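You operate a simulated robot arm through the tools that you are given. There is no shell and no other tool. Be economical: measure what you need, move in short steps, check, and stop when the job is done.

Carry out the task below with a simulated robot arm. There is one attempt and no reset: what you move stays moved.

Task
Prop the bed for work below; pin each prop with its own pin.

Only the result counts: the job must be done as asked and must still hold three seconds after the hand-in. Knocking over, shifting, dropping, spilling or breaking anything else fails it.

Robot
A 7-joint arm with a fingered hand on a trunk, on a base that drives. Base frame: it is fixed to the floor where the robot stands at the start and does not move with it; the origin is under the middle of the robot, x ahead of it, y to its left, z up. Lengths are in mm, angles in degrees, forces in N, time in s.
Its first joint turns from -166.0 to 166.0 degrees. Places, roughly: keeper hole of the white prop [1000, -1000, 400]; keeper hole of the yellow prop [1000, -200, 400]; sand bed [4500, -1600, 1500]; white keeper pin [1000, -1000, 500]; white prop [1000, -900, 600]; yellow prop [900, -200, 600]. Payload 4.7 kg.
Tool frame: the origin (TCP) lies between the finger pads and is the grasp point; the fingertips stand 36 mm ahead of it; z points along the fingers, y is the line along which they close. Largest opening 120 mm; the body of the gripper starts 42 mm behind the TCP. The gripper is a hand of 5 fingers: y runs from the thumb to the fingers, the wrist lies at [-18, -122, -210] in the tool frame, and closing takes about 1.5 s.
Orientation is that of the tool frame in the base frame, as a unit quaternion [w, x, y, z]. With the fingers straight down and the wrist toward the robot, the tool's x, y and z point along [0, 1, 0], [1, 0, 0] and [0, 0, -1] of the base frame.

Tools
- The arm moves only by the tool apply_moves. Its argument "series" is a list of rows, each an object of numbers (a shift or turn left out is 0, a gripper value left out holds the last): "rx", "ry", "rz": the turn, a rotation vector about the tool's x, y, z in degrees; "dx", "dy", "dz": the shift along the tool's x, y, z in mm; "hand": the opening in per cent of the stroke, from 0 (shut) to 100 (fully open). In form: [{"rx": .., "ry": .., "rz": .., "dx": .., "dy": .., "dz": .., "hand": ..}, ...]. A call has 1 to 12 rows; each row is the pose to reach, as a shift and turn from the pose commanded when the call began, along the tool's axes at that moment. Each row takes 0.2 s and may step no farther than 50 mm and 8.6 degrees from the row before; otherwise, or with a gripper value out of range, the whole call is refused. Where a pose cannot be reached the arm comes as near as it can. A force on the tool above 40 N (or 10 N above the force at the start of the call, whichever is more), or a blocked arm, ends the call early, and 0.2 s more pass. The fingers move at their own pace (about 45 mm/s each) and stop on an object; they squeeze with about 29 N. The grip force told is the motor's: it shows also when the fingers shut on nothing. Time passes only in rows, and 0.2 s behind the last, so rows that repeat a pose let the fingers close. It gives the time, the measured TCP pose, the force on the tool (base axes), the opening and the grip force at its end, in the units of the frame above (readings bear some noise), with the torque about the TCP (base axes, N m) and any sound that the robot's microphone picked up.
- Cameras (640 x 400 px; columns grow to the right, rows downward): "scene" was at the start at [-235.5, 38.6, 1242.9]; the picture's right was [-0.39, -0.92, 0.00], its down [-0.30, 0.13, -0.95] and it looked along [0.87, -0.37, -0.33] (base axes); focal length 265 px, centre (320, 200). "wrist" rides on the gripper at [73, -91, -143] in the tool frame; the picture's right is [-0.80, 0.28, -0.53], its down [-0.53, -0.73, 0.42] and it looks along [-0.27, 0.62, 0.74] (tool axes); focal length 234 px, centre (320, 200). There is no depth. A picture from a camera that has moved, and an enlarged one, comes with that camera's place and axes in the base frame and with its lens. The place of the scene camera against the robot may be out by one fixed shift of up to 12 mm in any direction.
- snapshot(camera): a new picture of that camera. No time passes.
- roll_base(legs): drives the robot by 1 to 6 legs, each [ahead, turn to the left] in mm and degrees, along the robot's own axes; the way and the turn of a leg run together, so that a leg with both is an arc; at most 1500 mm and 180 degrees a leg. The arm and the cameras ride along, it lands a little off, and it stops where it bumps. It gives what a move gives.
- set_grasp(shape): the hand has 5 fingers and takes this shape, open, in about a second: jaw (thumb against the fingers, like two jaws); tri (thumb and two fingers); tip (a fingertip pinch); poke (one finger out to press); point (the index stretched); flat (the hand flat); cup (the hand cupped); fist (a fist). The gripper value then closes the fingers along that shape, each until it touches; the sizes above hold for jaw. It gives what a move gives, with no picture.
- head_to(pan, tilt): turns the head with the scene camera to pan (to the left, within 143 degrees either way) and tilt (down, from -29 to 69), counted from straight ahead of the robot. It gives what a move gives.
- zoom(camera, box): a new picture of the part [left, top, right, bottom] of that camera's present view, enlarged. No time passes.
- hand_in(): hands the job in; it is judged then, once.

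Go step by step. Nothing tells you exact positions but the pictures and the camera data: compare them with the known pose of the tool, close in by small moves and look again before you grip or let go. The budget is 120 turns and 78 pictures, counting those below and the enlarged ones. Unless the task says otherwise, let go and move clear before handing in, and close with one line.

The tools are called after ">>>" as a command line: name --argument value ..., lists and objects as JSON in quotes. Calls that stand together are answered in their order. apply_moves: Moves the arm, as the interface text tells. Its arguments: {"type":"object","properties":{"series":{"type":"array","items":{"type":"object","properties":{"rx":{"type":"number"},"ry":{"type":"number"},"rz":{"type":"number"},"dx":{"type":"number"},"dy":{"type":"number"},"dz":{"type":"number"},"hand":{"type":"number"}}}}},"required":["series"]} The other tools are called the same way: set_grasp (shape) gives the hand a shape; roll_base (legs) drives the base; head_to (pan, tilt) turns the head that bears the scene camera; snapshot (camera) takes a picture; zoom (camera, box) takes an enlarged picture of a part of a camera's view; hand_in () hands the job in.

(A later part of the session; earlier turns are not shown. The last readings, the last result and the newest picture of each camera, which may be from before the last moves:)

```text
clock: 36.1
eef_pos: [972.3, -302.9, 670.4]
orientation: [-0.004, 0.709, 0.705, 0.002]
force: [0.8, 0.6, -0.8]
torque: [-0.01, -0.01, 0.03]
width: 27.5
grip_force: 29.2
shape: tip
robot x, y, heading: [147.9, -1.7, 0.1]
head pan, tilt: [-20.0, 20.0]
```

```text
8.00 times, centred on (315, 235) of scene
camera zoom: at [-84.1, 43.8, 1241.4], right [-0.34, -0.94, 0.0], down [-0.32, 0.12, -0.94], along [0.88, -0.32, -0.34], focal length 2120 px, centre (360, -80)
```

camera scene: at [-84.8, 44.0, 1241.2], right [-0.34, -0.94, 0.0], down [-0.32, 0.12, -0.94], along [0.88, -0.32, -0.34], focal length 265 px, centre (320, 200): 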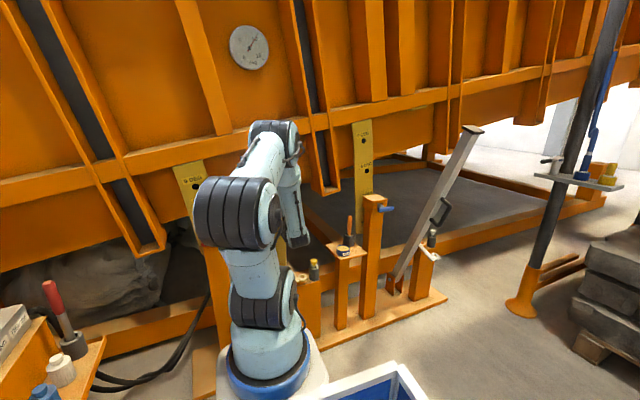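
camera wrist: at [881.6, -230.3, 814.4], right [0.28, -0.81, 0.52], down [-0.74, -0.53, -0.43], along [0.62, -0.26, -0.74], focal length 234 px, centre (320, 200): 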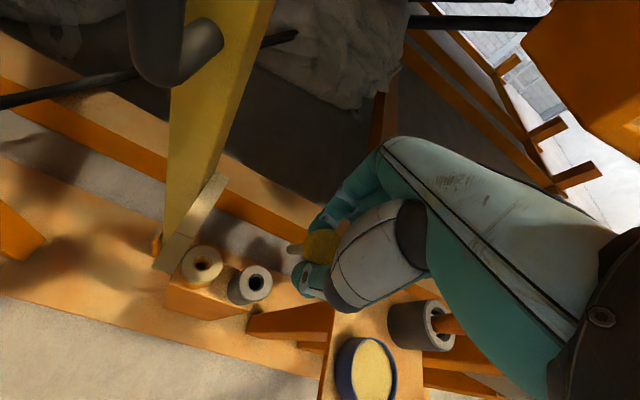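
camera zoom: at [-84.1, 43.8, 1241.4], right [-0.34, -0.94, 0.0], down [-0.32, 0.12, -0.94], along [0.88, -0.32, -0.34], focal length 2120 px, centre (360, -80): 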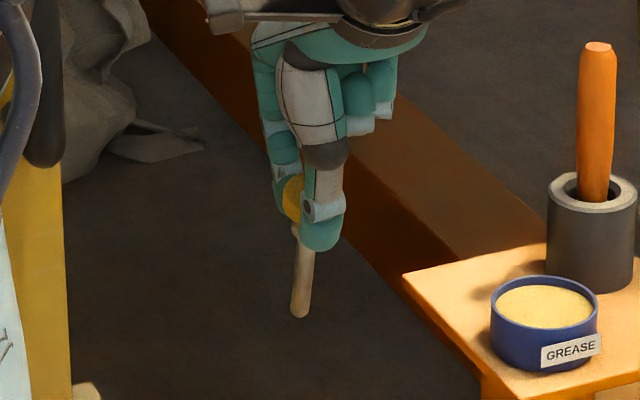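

The pin is held but tilts about 15° (tip toward +X). I'll correct with a hand pitch and check.

>>> apply_moves --series '[{"rx": 8}, {"rx": 16}, {"rx": 16}]'

>>> zoom --camera "wrist" --box '[180, 160, 380, 320]'

>>> zoom --camera "scene" --box '[280, 200, 350, 270]'

```text
clock: 36.9
eef_pos: [970.2, -303.4, 670.1]
orientation: [-0.101, 0.701, 0.699, -0.097]
force: [0.1, 1.1, -1.2]
torque: [-0.04, -0.01, 0.03]
width: 27.4
grip_force: 29.0
shape: tip
robot x, y, heading: [148.4, 0.1, -0.1]
head pan, tilt: [-20.0, 20.0]
```

```text
2.50 times, centred on (280, 240) of wrist
camera zoom: at [924.9, -231.0, 834.4], right [0.41, -0.81, 0.42], down [-0.82, -0.53, -0.21], along [0.39, -0.26, -0.88], focal length 585 px, centre (420, 100)
```

zoom: 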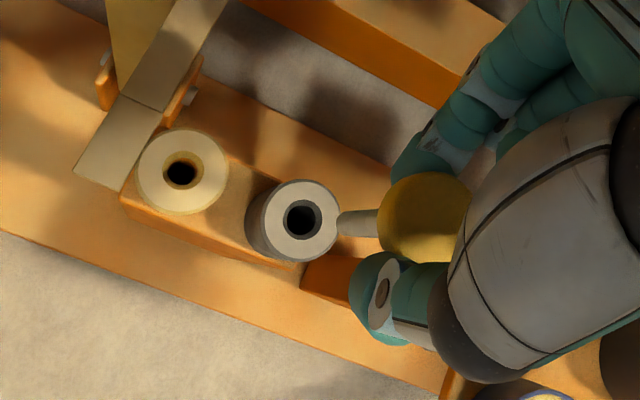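

```text
5.71 times, centred on (315, 235) of scene
camera zoom: at [-84.3, 43.9, 1241.4], right [-0.34, -0.94, 0.0], down [-0.32, 0.12, -0.94], along [0.88, -0.32, -0.34], focal length 1514 px, centre (349, 0)
```

zoom: 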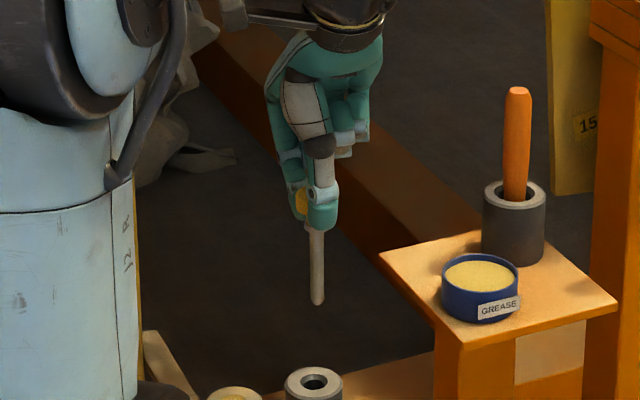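

The pin is now near vertical, with its tip at about (968,-301,570). I'll shift +71 mm in Y, to over the eye.

>>> apply_moves --series '[{"dx": 20}, {"dx": 35}, {"dx": 50}, {"dx": 60}, {"dx": 71}]'

>>> zoom --camera "wrist" --box '[180, 160, 380, 320]'

>>> zoom --camera "scene" --box '[260, 200, 350, 300]'

```text
clock: 38.1
eef_pos: [972.0, -232.1, 671.0]
orientation: [-0.1, 0.701, 0.699, -0.097]
force: [0.3, -0.1, -0.4]
torque: [0.04, -0.01, 0.01]
width: 27.6
grip_force: 28.9
shape: tip
robot x, y, heading: [147.3, 0.7, 0.1]
head pan, tilt: [-20.0, 20.0]
```

```text
2.50 times, centred on (280, 240) of wrist
camera zoom: at [925.1, -159.5, 835.1], right [0.41, -0.81, 0.42], down [-0.82, -0.53, -0.21], along [0.39, -0.26, -0.88], focal length 585 px, centre (420, 100)
```

zoom: 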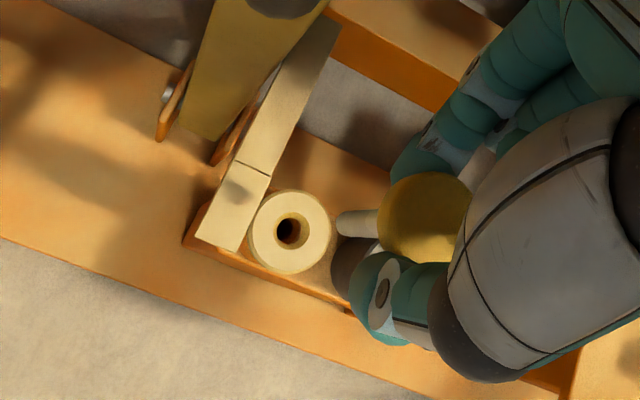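

```text
4.00 times, centred on (305, 250) of scene
camera zoom: at [-84.2, 43.9, 1241.4], right [-0.34, -0.94, 0.0], down [-0.32, 0.12, -0.94], along [0.88, -0.32, -0.34], focal length 1060 px, centre (380, 0)
```

zoom: 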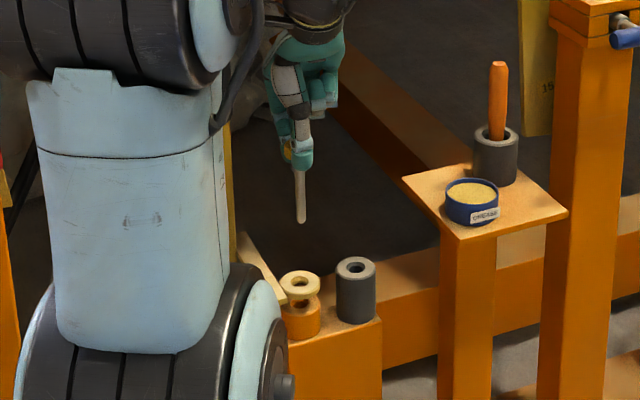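

Nearly aligned. I'll descend to just above the eye with a slight correction, then recheck.

>>> apply_moves --series '[{"dx": 1, "dz": 20, "dy": 5}, {"dx": 2, "dz": 40, "dy": 10}, {"dx": 2, "dz": 60, "dy": 15}, {"dx": 2, "dz": 77, "dy": 20}, {"dx": 2, "dz": 77, "dy": 20}]'

>>> zoom --camera "wrist" --box '[220, 180, 380, 300]'

>>> zoom --camera "scene" --box '[280, 230, 330, 290]'

```text
clock: 39.3
eef_pos: [970.5, -231.1, 590.8]
orientation: [-0.1, 0.702, 0.699, -0.097]
force: [-1.6, -0.4, -0.5]
torque: [0.06, 0.03, 0.01]
width: 27.6
grip_force: 29.1
shape: tip
robot x, y, heading: [154.7, 1.1, -0.1]
head pan, tilt: [-20.0, 20.0]
```

```text
3.33 times, centred on (300, 240) of wrist
camera zoom: at [923.3, -157.8, 754.7], right [0.41, -0.81, 0.42], down [-0.82, -0.53, -0.21], along [0.39, -0.26, -0.88], focal length 781 px, centre (387, 67)
```

zoom: 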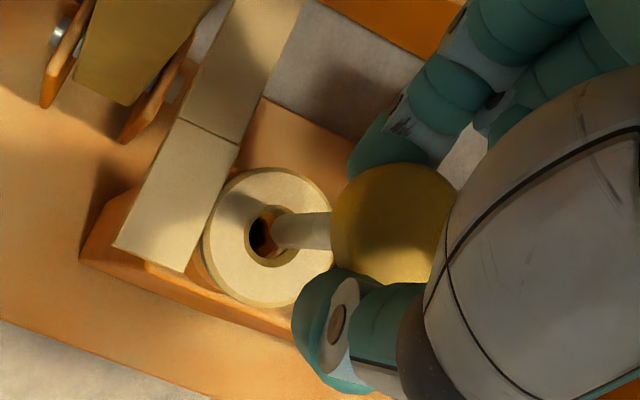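

```text
6.67 times, centred on (305, 260) of scene
camera zoom: at [-84.3, 43.9, 1241.4], right [-0.34, -0.94, 0.0], down [-0.32, 0.12, -0.94], along [0.88, -0.32, -0.34], focal length 1766 px, centre (420, -200)
```

zoom: 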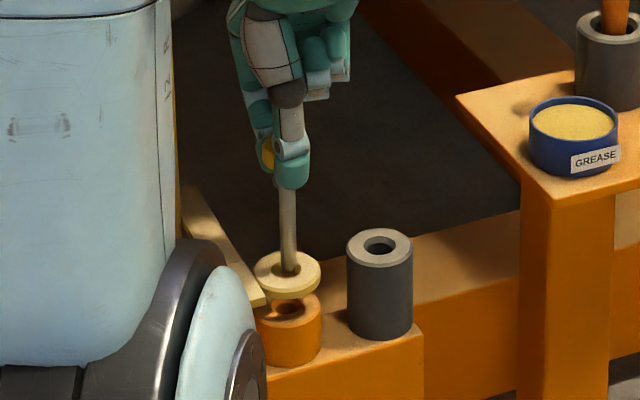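

The tip is just above the eye hole. I'll make a fine correction (-3 X, +2 Y), go down a little and check.

>>> apply_moves --series '[{"dx": 2, "dy": -2.9, "dz": 0.8}, {"dx": 2, "dy": -1.8, "dz": 4.6}, {"dx": 2, "dy": -0.7, "dz": 8.5}, {"dx": 2, "dy": -0.7, "dz": 8.5}]'

>>> zoom --camera "wrist" --box '[220, 180, 380, 300]'

>>> zoom --camera "scene" --box '[280, 230, 330, 290]'

```text
clock: 40.3
eef_pos: [967.0, -228.5, 583.2]
orientation: [-0.1, 0.701, 0.7, -0.096]
force: [0.1, 0.1, -0.3]
torque: [-0.02, 0.0, -0.02]
width: 27.4
grip_force: 29.2
shape: tip
robot x, y, heading: [152.5, -0.5, -0.0]
head pan, tilt: [-20.0, 20.0]
```

```text
3.33 times, centred on (300, 240) of wrist
camera zoom: at [920.0, -155.9, 746.7], right [0.41, -0.81, 0.42], down [-0.82, -0.53, -0.21], along [0.39, -0.26, -0.88], focal length 781 px, centre (387, 67)
```

zoom: 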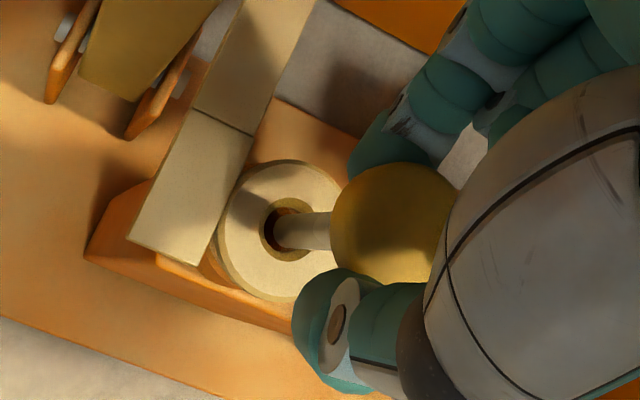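

```text
6.67 times, centred on (305, 260) of scene
camera zoom: at [-84.2, 43.9, 1241.4], right [-0.34, -0.94, 0.0], down [-0.32, 0.12, -0.94], along [0.88, -0.32, -0.34], focal length 1766 px, centre (420, -200)
```

zoom: 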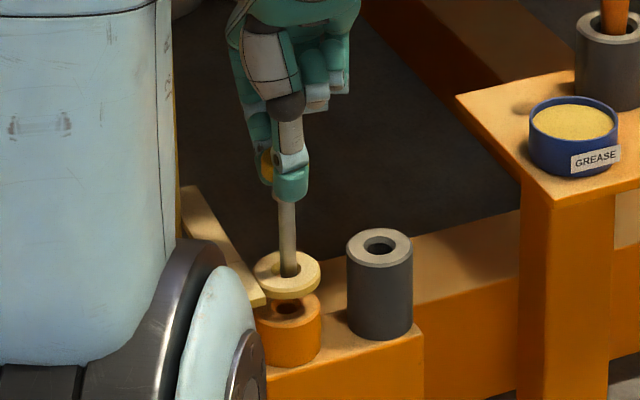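

The tip is in the eye hole. I'll lower in small steps and watch the force.

>>> apply_moves --series '[{"dy": 1.4, "dz": 4.8}, {"dy": 2.8, "dz": 9.6}, {"dy": 4.1, "dz": 14.4}, {"dy": 5.5, "dz": 19.2}, {"dy": 6.9, "dz": 24}]'

>>> zoom --camera "scene" --box '[280, 230, 330, 290]'

```text
clock: 41.5
eef_pos: [967.2, -228.3, 558.1]
orientation: [-0.101, 0.702, 0.699, -0.096]
force: [-0.6, 0.1, -1.0]
torque: [0.0, 0.01, 0.03]
width: 27.3
grip_force: 28.3
shape: tip
robot x, y, heading: [150.1, 0.2, 0.2]
head pan, tilt: [-20.0, 20.0]
```

```text
6.67 times, centred on (305, 260) of scene
camera zoom: at [-84.2, 43.9, 1241.4], right [-0.34, -0.94, 0.0], down [-0.32, 0.12, -0.94], along [0.88, -0.32, -0.34], focal length 1766 px, centre (420, -200)
```

zoom: 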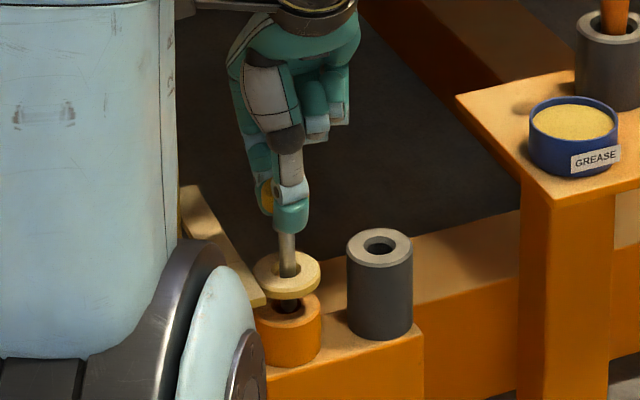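

The pin is through the eye and entering the boss. I'll continue down.

>>> apply_moves --series '[{"dy": 1.4, "dz": 4.8}, {"dy": 2.8, "dz": 9.6}, {"dy": 4.1, "dz": 14.4}, {"dy": 5.2, "dz": 18.2}]'

>>> zoom --camera "scene" --box '[280, 230, 330, 290]'

>>> zoom --camera "wrist" --box '[220, 180, 380, 300]'

```text
clock: 42.5
eef_pos: [966.6, -228.1, 539.2]
orientation: [-0.101, 0.701, 0.699, -0.096]
force: [0.9, -0.6, -1.1]
torque: [-0.01, -0.1, 0.01]
width: 27.9
grip_force: 29.0
shape: tip
robot x, y, heading: [148.9, 2.4, -0.1]
head pan, tilt: [-20.0, 20.0]
```

```text
6.67 times, centred on (305, 260) of scene
camera zoom: at [-84.2, 43.9, 1241.4], right [-0.34, -0.94, 0.0], down [-0.32, 0.12, -0.94], along [0.88, -0.32, -0.34], focal length 1766 px, centre (420, -200)
```

zoom: 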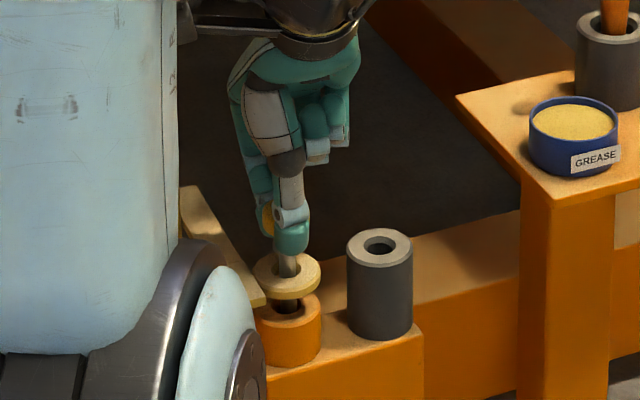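

```text
3.33 times, centred on (300, 240) of wrist
camera zoom: at [920.2, -155.4, 703.0], right [0.41, -0.81, 0.42], down [-0.82, -0.53, -0.21], along [0.39, -0.26, -0.88], focal length 781 px, centre (387, 67)
```

zoom: 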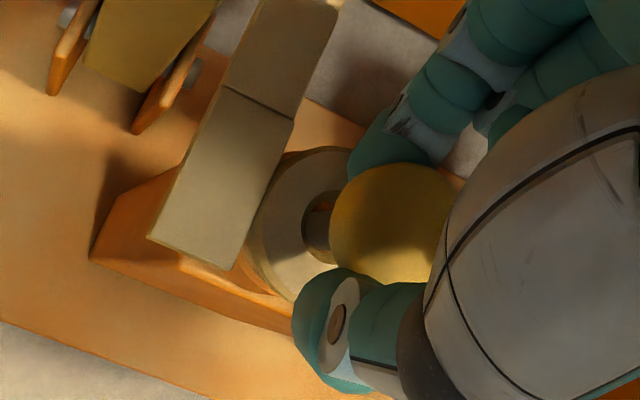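

It slides freely. A little lower, then I'll release so it drops in.

>>> apply_moves --series '[{"dy": 1.1, "dz": 4}, {"dy": 2, "dz": 7}, {"dy": 2, "dz": 7, "hand": 30}, {"dy": 2, "dz": 7, "hand": 50}, {"dy": 2, "dz": 7, "hand": 60}, {"dy": 2, "dz": 7, "hand": 60}, {"dy": 2, "dz": 7, "hand": 60}]'

>>> zoom --camera "scene" --box '[280, 230, 330, 290]'

```text
clock: 44.1
eef_pos: [966.9, -229.2, 532.1]
orientation: [-0.1, 0.702, 0.698, -0.096]
force: [0.1, 0.4, 0.3]
torque: [0.01, -0.01, 0.02]
width: 71.6
grip_force: 0.0
shape: tip
robot x, y, heading: [149.2, -4.6, -0.2]
head pan, tilt: [-20.0, 20.0]
```

```text
6.67 times, centred on (305, 260) of scene
camera zoom: at [-84.2, 43.9, 1241.4], right [-0.34, -0.94, 0.0], down [-0.32, 0.12, -0.94], along [0.88, -0.32, -0.34], focal length 1766 px, centre (420, -200)
```

zoom: 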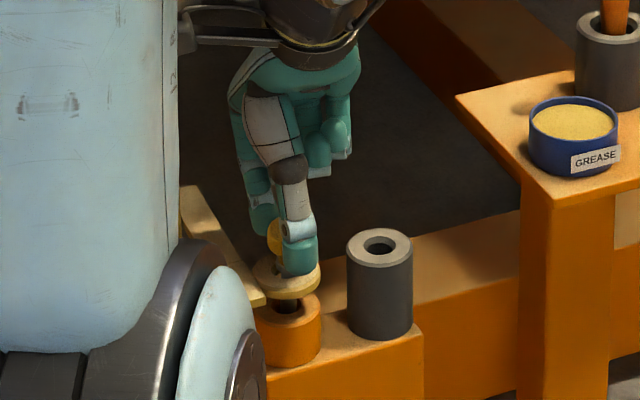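

>>> apply_moves --series '[{"dy": -4, "dz": -14, "hand": 70}, {"dy": -8, "dz": -29}, {"dy": -14, "dz": -48}, {"dy": -22, "dz": -77}, {"dy": -33, "dz": -115}, {"dy": -44, "dz": -154}]'

>>> zoom --camera "scene" --box '[280, 230, 330, 290]'

>>> snapshot --camera "wrist"

```text
clock: 45.5
eef_pos: [966.3, -228.1, 691.4]
orientation: [-0.101, 0.701, 0.699, -0.096]
force: [-0.1, -0.1, -0.8]
torque: [0.0, -0.02, 0.01]
width: 83.8
grip_force: 0.1
shape: tip
robot x, y, heading: [148.6, 1.2, -0.1]
head pan, tilt: [-20.0, 20.0]
```

```text
6.67 times, centred on (305, 260) of scene
camera zoom: at [-84.0, 43.8, 1241.4], right [-0.34, -0.94, 0.0], down [-0.32, 0.12, -0.94], along [0.88, -0.32, -0.34], focal length 1766 px, centre (420, -200)
```

zoom: 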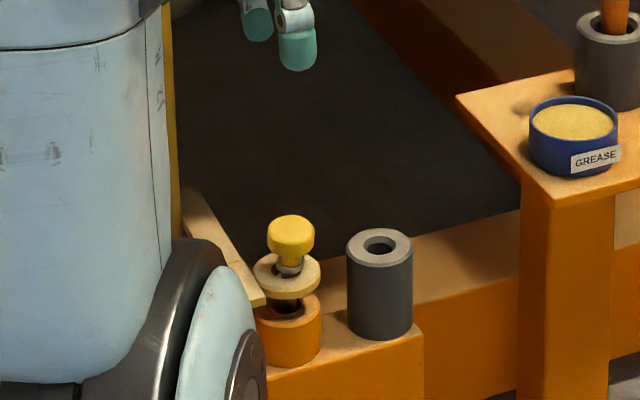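

```text
23 pictures are left
camera wrist: at [920.7, -156.4, 855.6], right [0.41, -0.81, 0.42], down [-0.82, -0.53, -0.21], along [0.39, -0.26, -0.88], focal length 234 px, centre (320, 200)
```

wrist: 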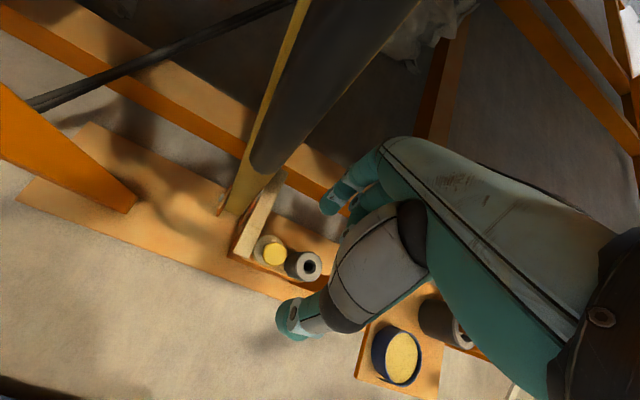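

The yellow pin is seated. Now the white side: first I'll withdraw the arm and turn the hand into the horizontal fist for driving.

>>> apply_moves --series '[{"dy": -12, "dz": -40}, {"dy": -50, "dz": -60}, {"dy": -95, "dz": -70}, {"dy": -140, "dz": -80}, {"dy": -185, "dz": -85}, {"dy": -230, "dz": -90}, {"dy": -275, "dz": -95}, {"dy": -320, "dz": -90}, {"dy": -345, "dz": -75}]'

>>> set_grasp --shape "fist"

>>> apply_moves --series '[{"rx": -8.4, "hand": 0}, {"rx": -16.8}, {"rx": -25.2}, {"rx": -33.6}, {"rx": -42}, {"rx": -50.4}, {"rx": -58.8}, {"rx": -67.2}, {"rx": -75.6}, {"rx": -84}, {"rx": -92}, {"rx": -98}]'

```text
clock: 47.5
eef_pos: [655.3, -228.9, 860.2]
orientation: [-0.1, 0.701, 0.699, -0.097]
force: [-0.2, -0.5, 0.4]
torque: [0.01, 0.0, 0.01]
width: 83.6
grip_force: 0.1
shape: tip
robot x, y, heading: [152.1, 5.6, -0.2]
head pan, tilt: [-20.0, 20.0]
```

```text
clock: 48.4
eef_pos: [655.8, -228.7, 858.7]
orientation: [-0.1, 0.701, 0.699, -0.096]
force: [-0.3, -0.6, 0.4]
torque: [-0.02, 0.01, -0.02]
width: 0.0
grip_force: 0.1
shape: fist
robot x, y, heading: [151.2, 0.8, -0.1]
head pan, tilt: [-20.0, 20.0]
```

```text
clock: 51.0
eef_pos: [655.3, -228.7, 860.0]
orientation: [0.464, 0.535, 0.531, 0.465]
force: [0.4, -0.1, 0.1]
torque: [0.02, 0.01, -0.01]
width: 0.0
grip_force: 0.0
shape: fist
robot x, y, heading: [151.5, 3.4, -0.3]
head pan, tilt: [-20.0, 20.0]
```

>>> roll_base --legs '[[-300, 0], [0, -90], [770, 0], [0, 90], [220, 0]]'

>>> snapshot --camera "wrist"

>>> snapshot --camera "scene"

```text
clock: 65.8
eef_pos: [570.4, -994.6, 861.1]
orientation: [0.461, 0.533, 0.534, 0.467]
force: [0.5, 0.0, 0.0]
torque: [-0.02, -0.02, 0.03]
width: 0.0
grip_force: 0.0
shape: fist
robot x, y, heading: [60.7, -766.7, 0.7]
head pan, tilt: [-20.0, 20.0]
```

```text
22 pictures are left
camera wrist: at [416.9, -921.7, 789.6], right [-0.47, -0.81, 0.35], down [0.32, -0.52, -0.79], along [0.82, -0.26, 0.51], focal length 234 px, centre (320, 200)
```

wrist: 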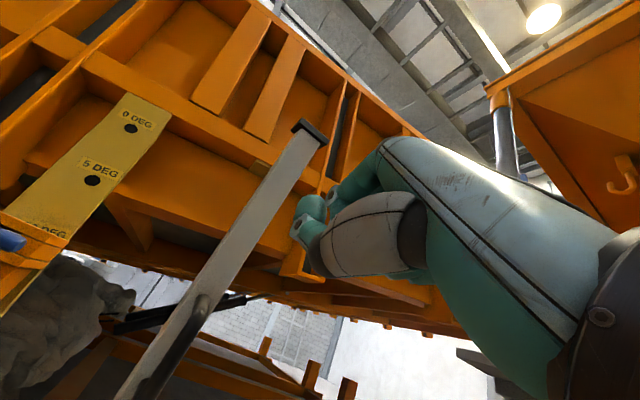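

```text
21 pictures are left
camera scene: at [-172.5, -730.4, 1241.4], right [-0.33, -0.94, 0.0], down [-0.32, 0.11, -0.94], along [0.89, -0.31, -0.34], focal length 265 px, centre (320, 200)
```

scene: 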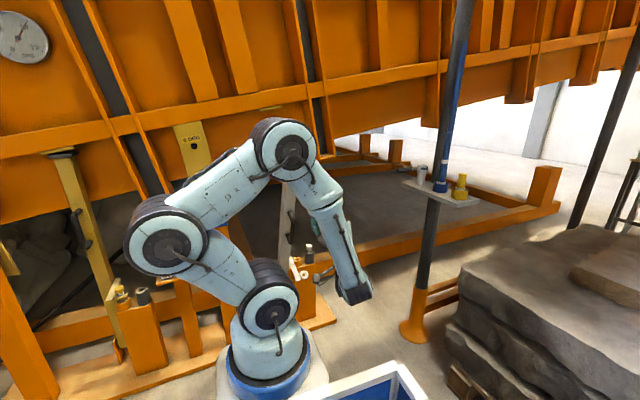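

The yellow prop and pin are standing. I take the white cap to be at about (778,-960,1140) and its handle top at z≈790. I'll drive closer and line up at z≈905.

>>> roll_base --legs '[[130, -0.7]]'

>>> apply_moves --series '[{"dx": 20, "dy": 22}, {"dx": 38, "dy": 45}, {"dx": 38, "dy": 48, "dz": 30}, {"dx": 38, "dy": 52, "dz": 60}]'

>>> snapshot --camera "wrist"

```text
clock: 67.1
eef_pos: [698.3, -1000.7, 858.3]
orientation: [0.464, 0.536, 0.531, 0.464]
force: [0.0, -0.3, 0.1]
torque: [0.03, 0.01, 0.01]
width: 0.0
grip_force: 0.0
shape: fist
robot x, y, heading: [193.7, -770.1, -0.1]
head pan, tilt: [-20.0, 20.0]
```

```text
clock: 68.1
eef_pos: [765.5, -963.3, 903.8]
orientation: [0.463, 0.537, 0.531, 0.464]
force: [0.0, 0.8, -0.7]
torque: [0.0, -0.02, -0.02]
width: 0.2
grip_force: 0.1
shape: fist
robot x, y, heading: [190.7, -769.0, -0.3]
head pan, tilt: [-20.0, 20.0]
```

```text
20 pictures are left
camera wrist: at [612.2, -888.7, 833.7], right [-0.49, -0.8, 0.35], down [0.32, -0.53, -0.79], along [0.82, -0.27, 0.51], focal length 234 px, centre (320, 200)
```

wrist: 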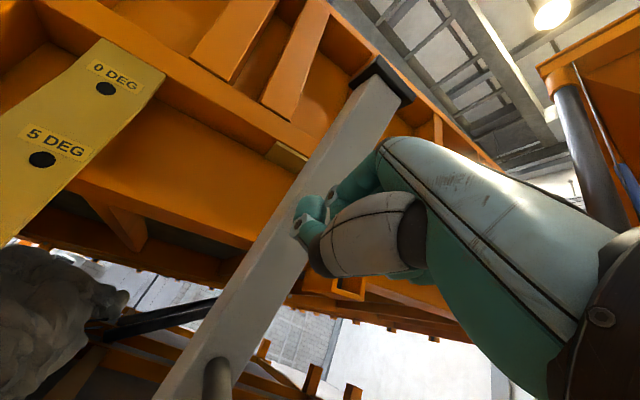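

Well aligned. Pushing the white prop.

>>> apply_moves --series '[{"dz": 15, "dy": 2}, {"dz": 30, "dy": 4}, {"dz": 45, "dy": 6}, {"dz": 60, "dy": 8}, {"dz": 75, "dy": 10}, {"dz": 90, "dy": 12}, {"dz": 103, "dy": 14}, {"dz": 116, "dy": 16}, {"dz": 129, "dy": 17}, {"dz": 142, "dy": 18}, {"dz": 155, "dy": 19}]'

>>> snapshot --camera "wrist"

```text
clock: 70.5
eef_pos: [920.7, -964.4, 900.0]
orientation: [0.464, 0.537, 0.53, 0.464]
force: [-9.0, -0.1, 0.4]
torque: [0.0, -0.27, 0.17]
width: 114.2
grip_force: 0.1
shape: fist
robot x, y, heading: [192.6, -769.7, -0.4]
head pan, tilt: [-20.0, 20.0]
```

```text
19 pictures are left
camera wrist: at [768.6, -890.2, 830.7], right [-0.49, -0.8, 0.34], down [0.32, -0.53, -0.79], along [0.81, -0.27, 0.51], focal length 234 px, centre (320, 200)
```

wrist: 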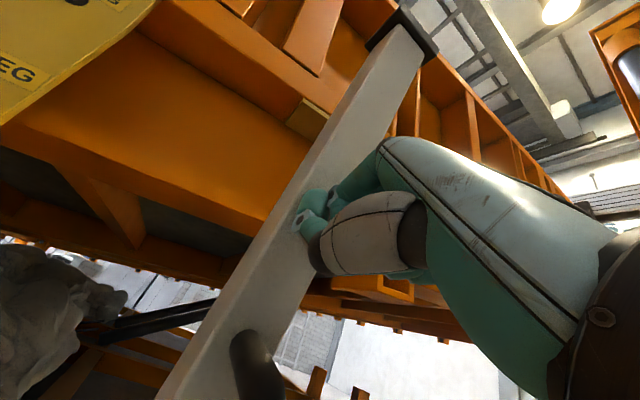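

>>> apply_moves --series '[{"dz": 12, "dy": 1.5}, {"dz": 24, "dy": 3}, {"dz": 36, "dy": 4.5}, {"dz": 48, "dy": 6}, {"dz": 60, "dy": 7.5}, {"dz": 72, "dy": 9}, {"dz": 84, "dy": 10.5}, {"dz": 96, "dy": 12}, {"dz": 106, "dy": 13}]'

>>> snapshot --camera "wrist"

```text
clock: 72.5
eef_pos: [1029.2, -965.7, 898.5]
orientation: [0.463, 0.537, 0.531, 0.464]
force: [-5.1, -0.1, 0.9]
torque: [0.02, -0.14, 0.07]
width: 0.1
grip_force: 0.1
shape: fist
robot x, y, heading: [191.0, -769.1, -0.2]
head pan, tilt: [-20.0, 20.0]
```

```text
18 pictures are left
camera wrist: at [875.1, -890.0, 828.6], right [-0.49, -0.8, 0.35], down [0.32, -0.53, -0.79], along [0.82, -0.27, 0.51], focal length 234 px, centre (320, 200)
```

wrist: 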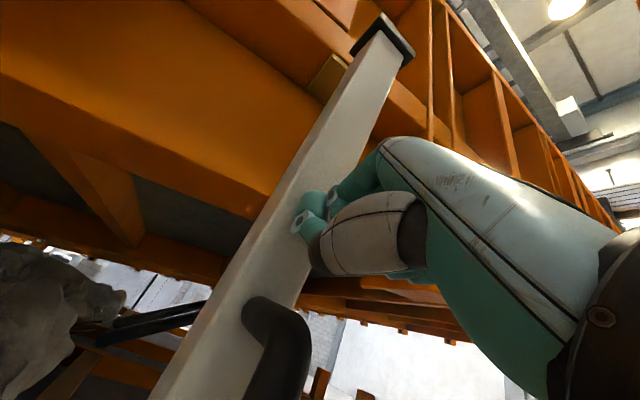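

>>> apply_moves --series '[{"dz": 8, "dy": 1}, {"dz": 16, "dy": 2}, {"dz": 24, "dy": 3}, {"dz": 32, "dy": 4}, {"dz": 40, "dy": 5}, {"dz": 48, "dy": 6}, {"dz": 56, "dy": 7}, {"dz": 64, "dy": 8}]'

>>> snapshot --camera "wrist"

```text
clock: 74.3
eef_pos: [1092.4, -965.5, 896.0]
orientation: [0.463, 0.537, 0.531, 0.464]
force: [-1.9, 1.2, -0.2]
torque: [-0.01, -0.12, 0.04]
width: 0.1
grip_force: 0.1
shape: fist
robot x, y, heading: [192.4, -770.2, -0.2]
head pan, tilt: [-20.0, 20.0]
```

```text
17 pictures are left
camera wrist: at [940.0, -890.8, 827.5], right [-0.49, -0.8, 0.35], down [0.31, -0.53, -0.79], along [0.82, -0.27, 0.51], focal length 234 px, centre (320, 200)
```

wrist: 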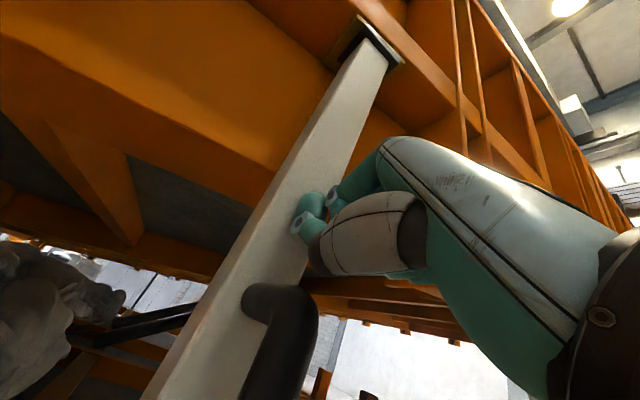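

Nearly home. I'll push gently to the stop, then back off.

>>> apply_moves --series '[{"dz": 6, "dy": 1}, {"dz": 12, "dy": 2}, {"dz": 18, "dy": 3}, {"dz": 24, "dy": 4}, {"dz": 30, "dy": 4}]'

```text
clock: 75.3
eef_pos: [1109.8, -967.1, 893.7]
orientation: [0.461, 0.539, 0.531, 0.463]
force: [-23.6, 2.4, -1.3]
torque: [-0.06, -0.56, 0.44]
width: 114.1
grip_force: 0.1
shape: fist
robot x, y, heading: [190.8, -768.9, -0.1]
head pan, tilt: [-20.0, 20.0]
stopped in row 4: the force on the tool passed its limit at 48 N (the readings are from after the stop); the commanded pose is now the measured one
```

It reached its stop. I'll withdraw and turn the hand down to look at the white keeper.

>>> apply_moves --series '[{"dz": -10}, {"dz": -45}, {"dz": -90}, {"dz": -135}, {"dz": -180}, {"dz": -225}, {"dz": -260, "dx": -30}, {"dz": -280, "dx": -70}, {"dz": -290, "dx": -110}, {"dz": -290, "dx": -150}]'

>>> apply_moves --series '[{"rx": 8}, {"rx": 16}, {"rx": 24}, {"rx": 32}, {"rx": 40}, {"rx": 48}, {"rx": 56}, {"rx": 64}, {"rx": 72}, {"rx": 78}, {"rx": 82}]'

>>> set_grasp --shape "tip"

>>> apply_moves --series '[{"dz": 40}, {"dz": 85}, {"dz": 130}, {"dz": 175}, {"dz": 215}]'

>>> snapshot --camera "wrist"

```text
clock: 77.5
eef_pos: [822.6, -1114.8, 934.0]
orientation: [0.462, 0.539, 0.532, 0.463]
force: [0.6, -0.1, 0.6]
torque: [0.0, -0.01, 0.01]
width: 0.3
grip_force: 0.1
shape: fist
robot x, y, heading: [193.9, -771.0, -0.2]
head pan, tilt: [-20.0, 20.0]
```

```text
clock: 79.9
eef_pos: [824.4, -1115.7, 934.9]
orientation: [-0.005, 0.71, 0.705, 0.0]
force: [0.7, 0.1, -0.6]
torque: [0.04, -0.02, 0.05]
width: 0.0
grip_force: 0.1
shape: fist
robot x, y, heading: [193.7, -771.6, -0.3]
head pan, tilt: [-20.0, 20.0]
```

```text
clock: 80.8
eef_pos: [823.7, -1115.2, 934.0]
orientation: [-0.005, 0.709, 0.705, 0.001]
force: [0.2, 0.2, 0.1]
torque: [-0.02, -0.01, -0.03]
width: 119.3
grip_force: 0.0
shape: tip
robot x, y, heading: [190.6, -772.0, -0.3]
head pan, tilt: [-20.0, 20.0]
```

```text
clock: 82.0
eef_pos: [823.0, -1113.4, 719.6]
orientation: [-0.003, 0.71, 0.704, 0.001]
force: [-1.0, -0.1, 0.4]
torque: [0.02, -0.02, 0.02]
width: 119.7
grip_force: 0.2
shape: tip
robot x, y, heading: [189.1, -768.6, -0.3]
head pan, tilt: [-20.0, 20.0]
```

```text
16 pictures are left
camera wrist: at [734.2, -1039.7, 865.0], right [0.28, -0.81, 0.52], down [-0.74, -0.52, -0.43], along [0.62, -0.27, -0.74], focal length 234 px, centre (320, 200)
```

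wrist: 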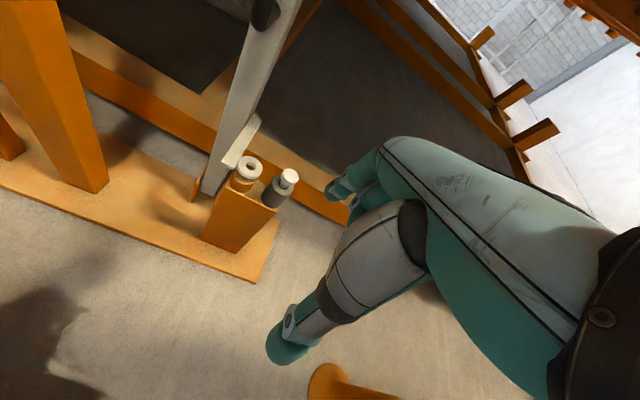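

The white prop stands with its eye over the boss. I put the knob at about (1033,-1090,512) and the eye at (1033,-1018,467), and move above the knob.

>>> apply_moves --series '[{"dx": 10, "dy": 40, "dz": 0}, {"dx": 20, "dy": 80, "dz": 20}, {"dx": 23, "dy": 120, "dz": 45}, {"dx": 23, "dy": 160, "dz": 70}, {"dx": 23, "dy": 195, "dz": 95}, {"dx": 23, "dy": 210, "dz": 120}]'

>>> snapshot --camera "wrist"

```text
clock: 83.4
eef_pos: [1033.5, -1091.8, 600.5]
orientation: [-0.003, 0.709, 0.705, 0.002]
force: [0.0, -0.4, -0.3]
torque: [0.03, 0.04, 0.04]
width: 119.9
grip_force: 0.1
shape: tip
robot x, y, heading: [192.5, -766.9, -0.1]
head pan, tilt: [-20.0, 20.0]
```

```text
15 pictures are left
camera wrist: at [944.6, -1018.0, 745.5], right [0.28, -0.81, 0.52], down [-0.74, -0.52, -0.43], along [0.62, -0.26, -0.74], focal length 234 px, centre (320, 200)
```

wrist: 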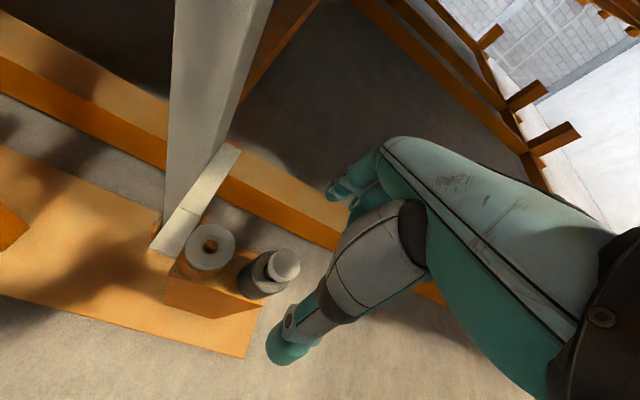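

The view is identical to the yellow one, so I'll repeat the same sequence.

>>> apply_moves --series '[{"dz": 20}, {"dz": 40}, {"dz": 60}, {"dz": 70}, {"dz": 70, "hand": 40}, {"dz": 70, "hand": 10}, {"dz": 70, "hand": 0}, {"dz": 70}, {"dz": 70}, {"dz": 70}, {"dz": 70}, {"dz": 70}]'

>>> apply_moves --series '[{"dz": -20}, {"dz": -40}, {"dz": -60}, {"dz": -80}, {"dz": -100}, {"dz": -120}, {"dz": -140}]'

>>> apply_moves --series '[{"rx": 8}, {"rx": 16}, {"rx": 16}]'

>>> zoom --camera "wrist" --box '[180, 160, 380, 320]'

>>> zoom --camera "scene" --box '[270, 180, 370, 280]'

```text
clock: 86.0
eef_pos: [1031.8, -1089.5, 527.9]
orientation: [-0.005, 0.71, 0.704, 0.001]
force: [-2.2, -0.6, 0.0]
torque: [0.04, 0.3, -0.02]
width: 27.7
grip_force: 28.8
shape: tip
robot x, y, heading: [195.5, -768.5, -0.3]
head pan, tilt: [-20.0, 20.0]
```

```text
clock: 87.6
eef_pos: [1032.8, -1090.1, 669.3]
orientation: [-0.005, 0.709, 0.705, 0.001]
force: [-0.1, -0.1, -1.8]
torque: [0.02, 0.05, 0.0]
width: 27.5
grip_force: 29.2
shape: tip
robot x, y, heading: [189.9, -765.6, -0.2]
head pan, tilt: [-20.0, 20.0]
```

```text
clock: 88.4
eef_pos: [1032.7, -1091.6, 668.7]
orientation: [-0.104, 0.702, 0.698, -0.099]
force: [0.0, 1.4, -0.7]
torque: [-0.01, -0.01, -0.02]
width: 27.6
grip_force: 29.6
shape: tip
robot x, y, heading: [192.5, -771.3, -0.1]
head pan, tilt: [-20.0, 20.0]
```

```text
2.50 times, centred on (280, 240) of wrist
camera zoom: at [987.3, -1018.5, 833.0], right [0.41, -0.81, 0.42], down [-0.83, -0.52, -0.21], along [0.39, -0.26, -0.88], focal length 585 px, centre (420, 100)
```

zoom: 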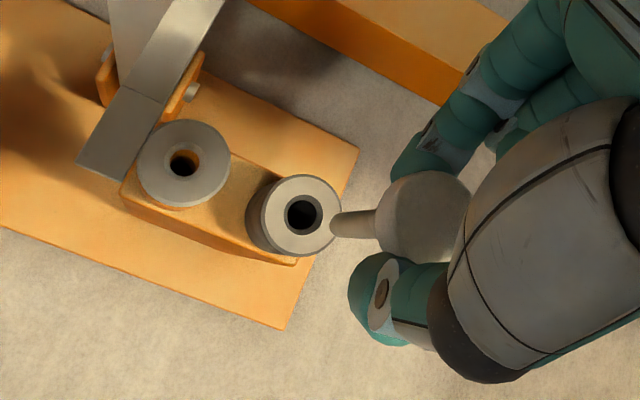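

```text
4.00 times, centred on (320, 230) of scene
camera zoom: at [-41.2, -726.1, 1241.4], right [-0.35, -0.94, 0.0], down [-0.32, 0.12, -0.94], along [0.88, -0.32, -0.34], focal length 1060 px, centre (320, 80)
```

zoom: 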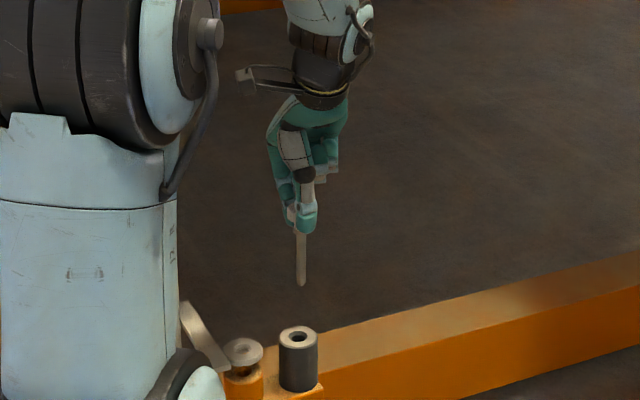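

The pin is near vertical. The shift to the eye works out at about (+5,+76); I'll move over and down to just above the eye.

>>> apply_moves --series '[{"dx": 20}, {"dx": 40, "dy": 2}, {"dx": 60, "dy": 4}, {"dx": 76, "dy": 4.8, "dz": -1.4}, {"dx": 76, "dy": 10.3, "dz": 18}, {"dx": 76, "dy": 15.8, "dz": 37}, {"dx": 76, "dy": 21.3, "dz": 56}, {"dx": 76, "dy": 25.5, "dz": 71}, {"dx": 76, "dy": 25.5, "dz": 71}]'

>>> zoom --camera "wrist" --box '[220, 180, 380, 300]'

>>> zoom --camera "scene" --box '[280, 220, 340, 290]'

```text
clock: 90.4
eef_pos: [1037.1, -1015.2, 592.5]
orientation: [-0.103, 0.702, 0.698, -0.097]
force: [-0.8, 0.6, -0.4]
torque: [0.01, 0.03, -0.01]
width: 27.5
grip_force: 28.9
shape: tip
robot x, y, heading: [190.7, -768.5, -0.3]
head pan, tilt: [-20.0, 20.0]
```

```text
3.33 times, centred on (300, 240) of wrist
camera zoom: at [991.9, -942.9, 757.4], right [0.41, -0.81, 0.42], down [-0.83, -0.52, -0.21], along [0.39, -0.26, -0.88], focal length 781 px, centre (387, 67)
```

zoom: 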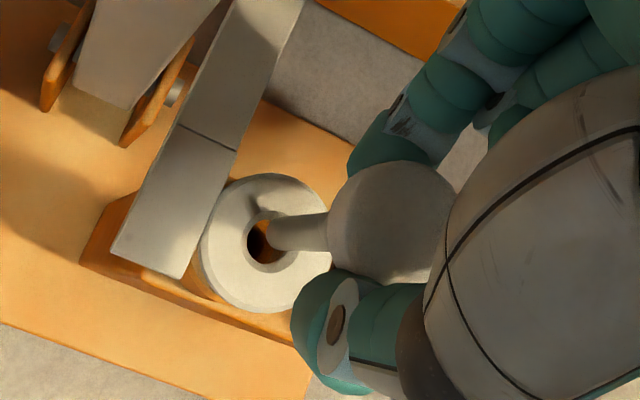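

```text
5.71 times, centred on (310, 255) of scene
camera zoom: at [-41.2, -726.1, 1241.4], right [-0.35, -0.94, 0.0], down [-0.32, 0.12, -0.94], along [0.88, -0.32, -0.34], focal length 1514 px, centre (377, -114)
```

zoom: 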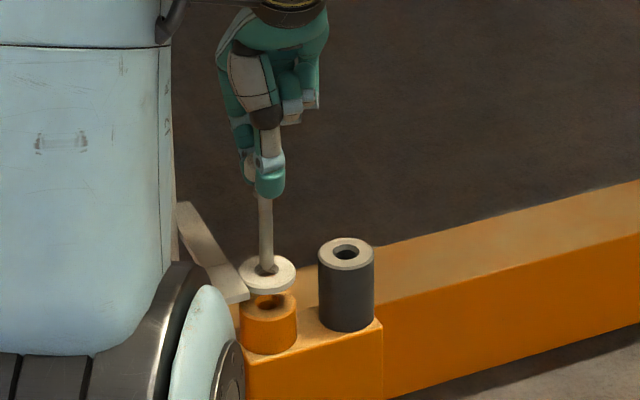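

A fine correction: -3 mm in X, then lower 8 mm.

>>> apply_moves --series '[{"dy": -2.9, "dz": 0.8}, {"dy": -1.8, "dz": 4.6}, {"dy": -0.7, "dz": 8.5}, {"dy": -0.7, "dz": 8.5}]'

>>> zoom --camera "wrist" --box '[220, 180, 380, 300]'

```text
clock: 91.4
eef_pos: [1035.2, -1015.3, 586.1]
orientation: [-0.104, 0.702, 0.698, -0.097]
force: [0.4, -0.4, -0.6]
torque: [0.0, -0.02, 0.0]
width: 27.4
grip_force: 29.4
shape: tip
robot x, y, heading: [191.7, -768.0, -0.2]
head pan, tilt: [-20.0, 20.0]
```

```text
3.33 times, centred on (300, 240) of wrist
camera zoom: at [989.1, -942.6, 749.8], right [0.41, -0.81, 0.42], down [-0.83, -0.52, -0.21], along [0.39, -0.26, -0.88], focal length 781 px, centre (387, 67)
```

zoom: 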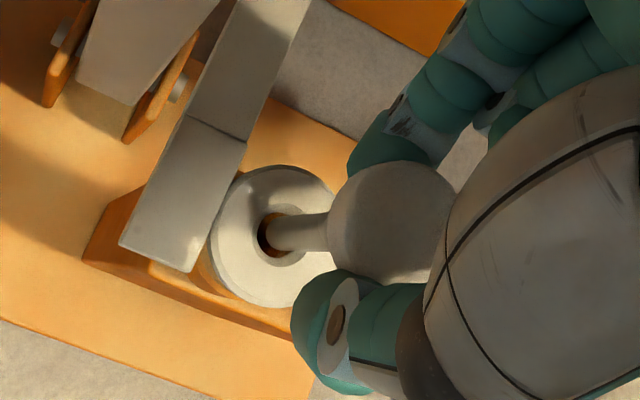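

>>> apply_moves --series '[{"dy": 1, "dz": 4.8}, {"dy": 2.2, "dz": 9.6}, {"dy": 3.5, "dz": 14.4}, {"dy": 4.9, "dz": 19.2}, {"dy": 6.3, "dz": 24}]'

>>> zoom --camera "scene" --box '[280, 220, 340, 290]'

```text
clock: 92.6
eef_pos: [1032.7, -1014.4, 561.8]
orientation: [-0.105, 0.702, 0.697, -0.098]
force: [-0.7, 0.4, -1.9]
torque: [-0.01, 0.0, -0.05]
width: 27.3
grip_force: 28.8
shape: tip
robot x, y, heading: [191.9, -771.9, -0.0]
head pan, tilt: [-20.0, 20.0]
```

```text
5.71 times, centred on (310, 255) of scene
camera zoom: at [-41.2, -726.1, 1241.4], right [-0.35, -0.94, 0.0], down [-0.32, 0.12, -0.94], along [0.88, -0.32, -0.34], focal length 1514 px, centre (377, -114)
```

zoom: 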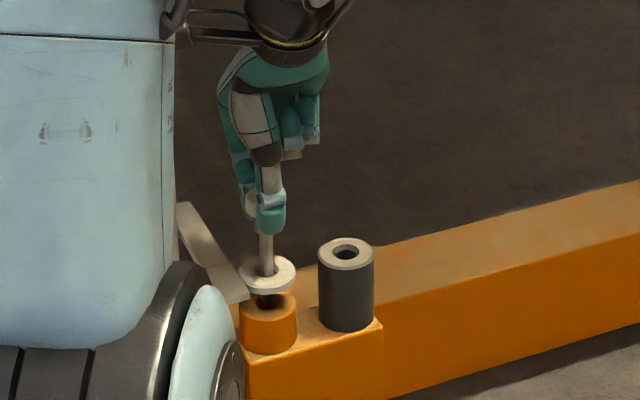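

It's through the eye and at the boss with no resistance. I'll lower it to the release height.

>>> apply_moves --series '[{"dy": 1.4, "dz": 4.8}, {"dy": 2.8, "dz": 9.6}, {"dy": 4.1, "dz": 14.4}, {"dy": 5.5, "dz": 19.2}, {"dy": 6.9, "dz": 24}, {"dy": 7.8, "dz": 27.5}]'

>>> zoom --camera "scene" --box '[280, 220, 340, 290]'

```text
clock: 94.0
eef_pos: [1033.6, -1014.7, 532.4]
orientation: [-0.103, 0.702, 0.698, -0.097]
force: [-0.1, -0.2, -0.6]
torque: [0.02, 0.01, 0.02]
width: 27.6
grip_force: 28.9
shape: tip
robot x, y, heading: [196.3, -771.9, -0.2]
head pan, tilt: [-20.0, 20.0]
```

```text
5.71 times, centred on (310, 255) of scene
camera zoom: at [-41.2, -726.1, 1241.4], right [-0.35, -0.94, 0.0], down [-0.32, 0.12, -0.94], along [0.88, -0.32, -0.34], focal length 1514 px, centre (377, -114)
```

zoom: 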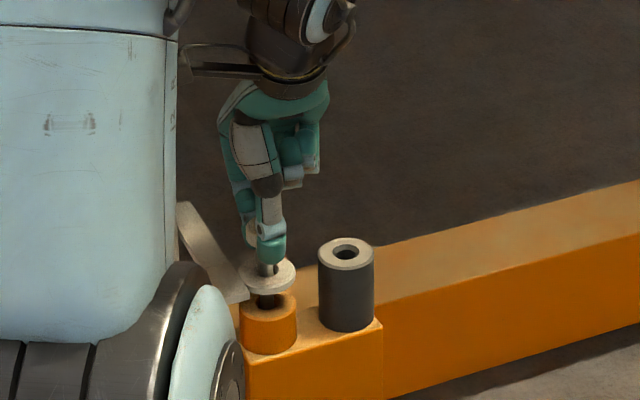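

Release and rise.

>>> apply_moves --series '[{"hand": 30}, {"hand": 50}, {"hand": 60}, {"hand": 60}, {"hand": 70}, {"hand": 70}]'

>>> apply_moves --series '[{"dy": -4, "dz": -14}, {"dy": -8, "dz": -29}, {"dy": -14, "dz": -48}, {"dy": -22, "dz": -77}, {"dy": -33, "dz": -115}, {"dy": -44, "dz": -154}]'

>>> zoom --camera "scene" --box '[280, 220, 340, 290]'

```text
clock: 95.4
eef_pos: [1034.7, -1014.9, 532.2]
orientation: [-0.103, 0.702, 0.698, -0.097]
force: [0.1, 0.3, -0.6]
torque: [0.0, 0.0, 0.01]
width: 83.5
grip_force: 0.0
shape: tip
robot x, y, heading: [192.0, -768.7, -0.2]
head pan, tilt: [-20.0, 20.0]
```

```text
clock: 96.8
eef_pos: [1034.0, -1015.0, 692.6]
orientation: [-0.104, 0.702, 0.698, -0.097]
force: [-0.5, 0.1, -1.3]
torque: [0.01, 0.0, 0.02]
width: 83.6
grip_force: 0.1
shape: tip
robot x, y, heading: [189.7, -772.4, -0.4]
head pan, tilt: [-20.0, 20.0]
```

```text
5.71 times, centred on (310, 255) of scene
camera zoom: at [-41.0, -726.2, 1241.4], right [-0.35, -0.94, 0.0], down [-0.32, 0.12, -0.94], along [0.88, -0.32, -0.34], focal length 1514 px, centre (377, -114)
```

zoom: 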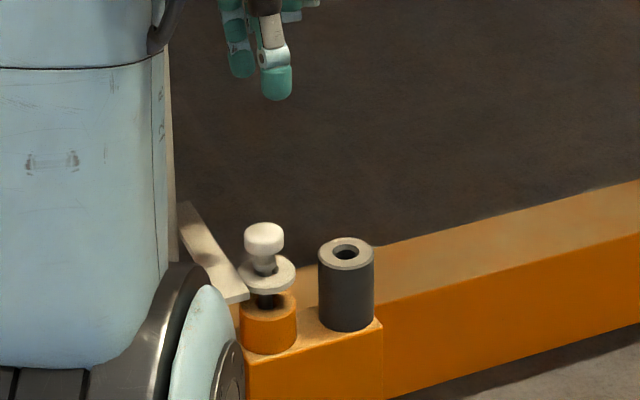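

The white pin is seated like the yellow one. I'll retract clear, back off, and check both props in full.

>>> apply_moves --series '[{"dy": -12, "dz": -40}, {"dy": -50, "dz": -60}, {"dy": -95, "dz": -70}, {"dy": -140, "dz": -80}, {"dy": -185, "dz": -85}, {"dy": -230, "dz": -90}, {"dy": -275, "dz": -95}, {"dy": -320, "dz": -90}, {"dy": -345, "dz": -75}]'

>>> roll_base --legs '[[-350, 0]]'

>>> head_to --pan 10 --tilt 15

>>> snapshot --camera "scene"

```text
clock: 98.8
eef_pos: [724.9, -1014.4, 860.2]
orientation: [-0.103, 0.702, 0.698, -0.097]
force: [-0.2, 0.5, 0.0]
torque: [-0.02, 0.0, 0.04]
width: 83.5
grip_force: 0.0
shape: tip
robot x, y, heading: [194.0, -774.8, -0.2]
head pan, tilt: [-20.0, 20.0]
```

```text
clock: 101.0
eef_pos: [377.4, -1015.3, 860.9]
orientation: [-0.103, 0.702, 0.697, -0.097]
force: [-0.1, 0.0, 0.7]
torque: [0.04, 0.0, 0.02]
width: 83.6
grip_force: 0.0
shape: tip
robot x, y, heading: [-153.9, -767.7, -0.4]
head pan, tilt: [-20.0, 20.0]
```

```text
clock: 102.0
eef_pos: [377.3, -1014.1, 861.7]
orientation: [-0.104, 0.702, 0.697, -0.097]
force: [0.5, -0.5, -0.7]
torque: [-0.01, 0.01, 0.01]
width: 83.4
grip_force: 0.0
shape: tip
robot x, y, heading: [-158.9, -767.3, -0.3]
head pan, tilt: [10.0, 15.0]
```

```text
6 pictures are left
camera scene: at [-384.8, -676.2, 1249.5], right [0.17, -0.99, 0.0], down [-0.26, -0.04, -0.97], along [0.95, 0.16, -0.26], focal length 265 px, centre (320, 200)
```

scene: 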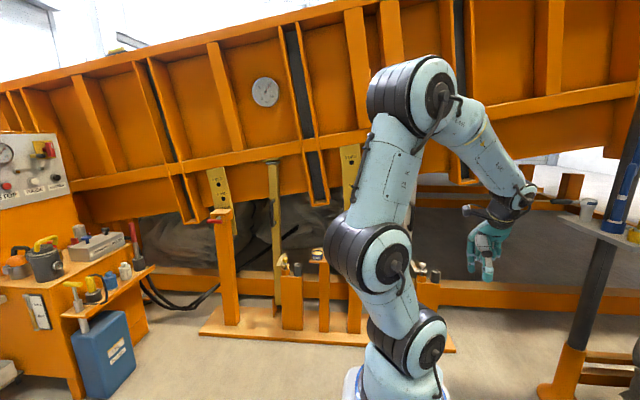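

>>> zoom --camera "scene" --box '[0, 130, 160, 340]'

>>> zoom --camera "scene" --box '[230, 140, 330, 220]'

```text
1.90 times, centred on (80, 235) of scene
camera zoom: at [-384.8, -676.2, 1249.5], right [0.17, -0.99, 0.0], down [-0.26, -0.04, -0.97], along [0.95, 0.16, -0.26], focal length 505 px, centre (777, 133)
```

zoom: 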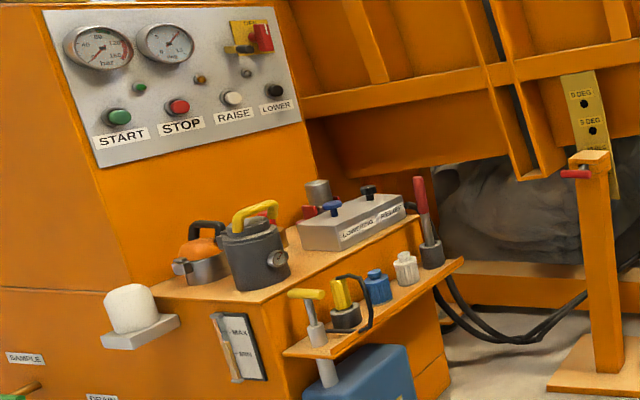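

```text
5.00 times, centred on (280, 180) of scene
camera zoom: at [-384.8, -676.2, 1249.5], right [0.17, -0.99, 0.0], down [-0.26, -0.04, -0.97], along [0.95, 0.16, -0.26], focal length 1325 px, centre (520, 300)
```

zoom: 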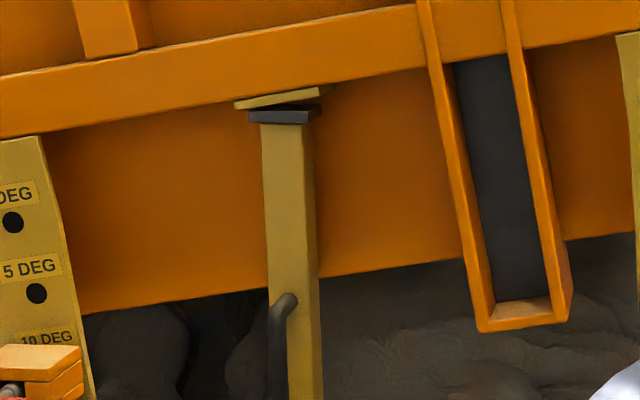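

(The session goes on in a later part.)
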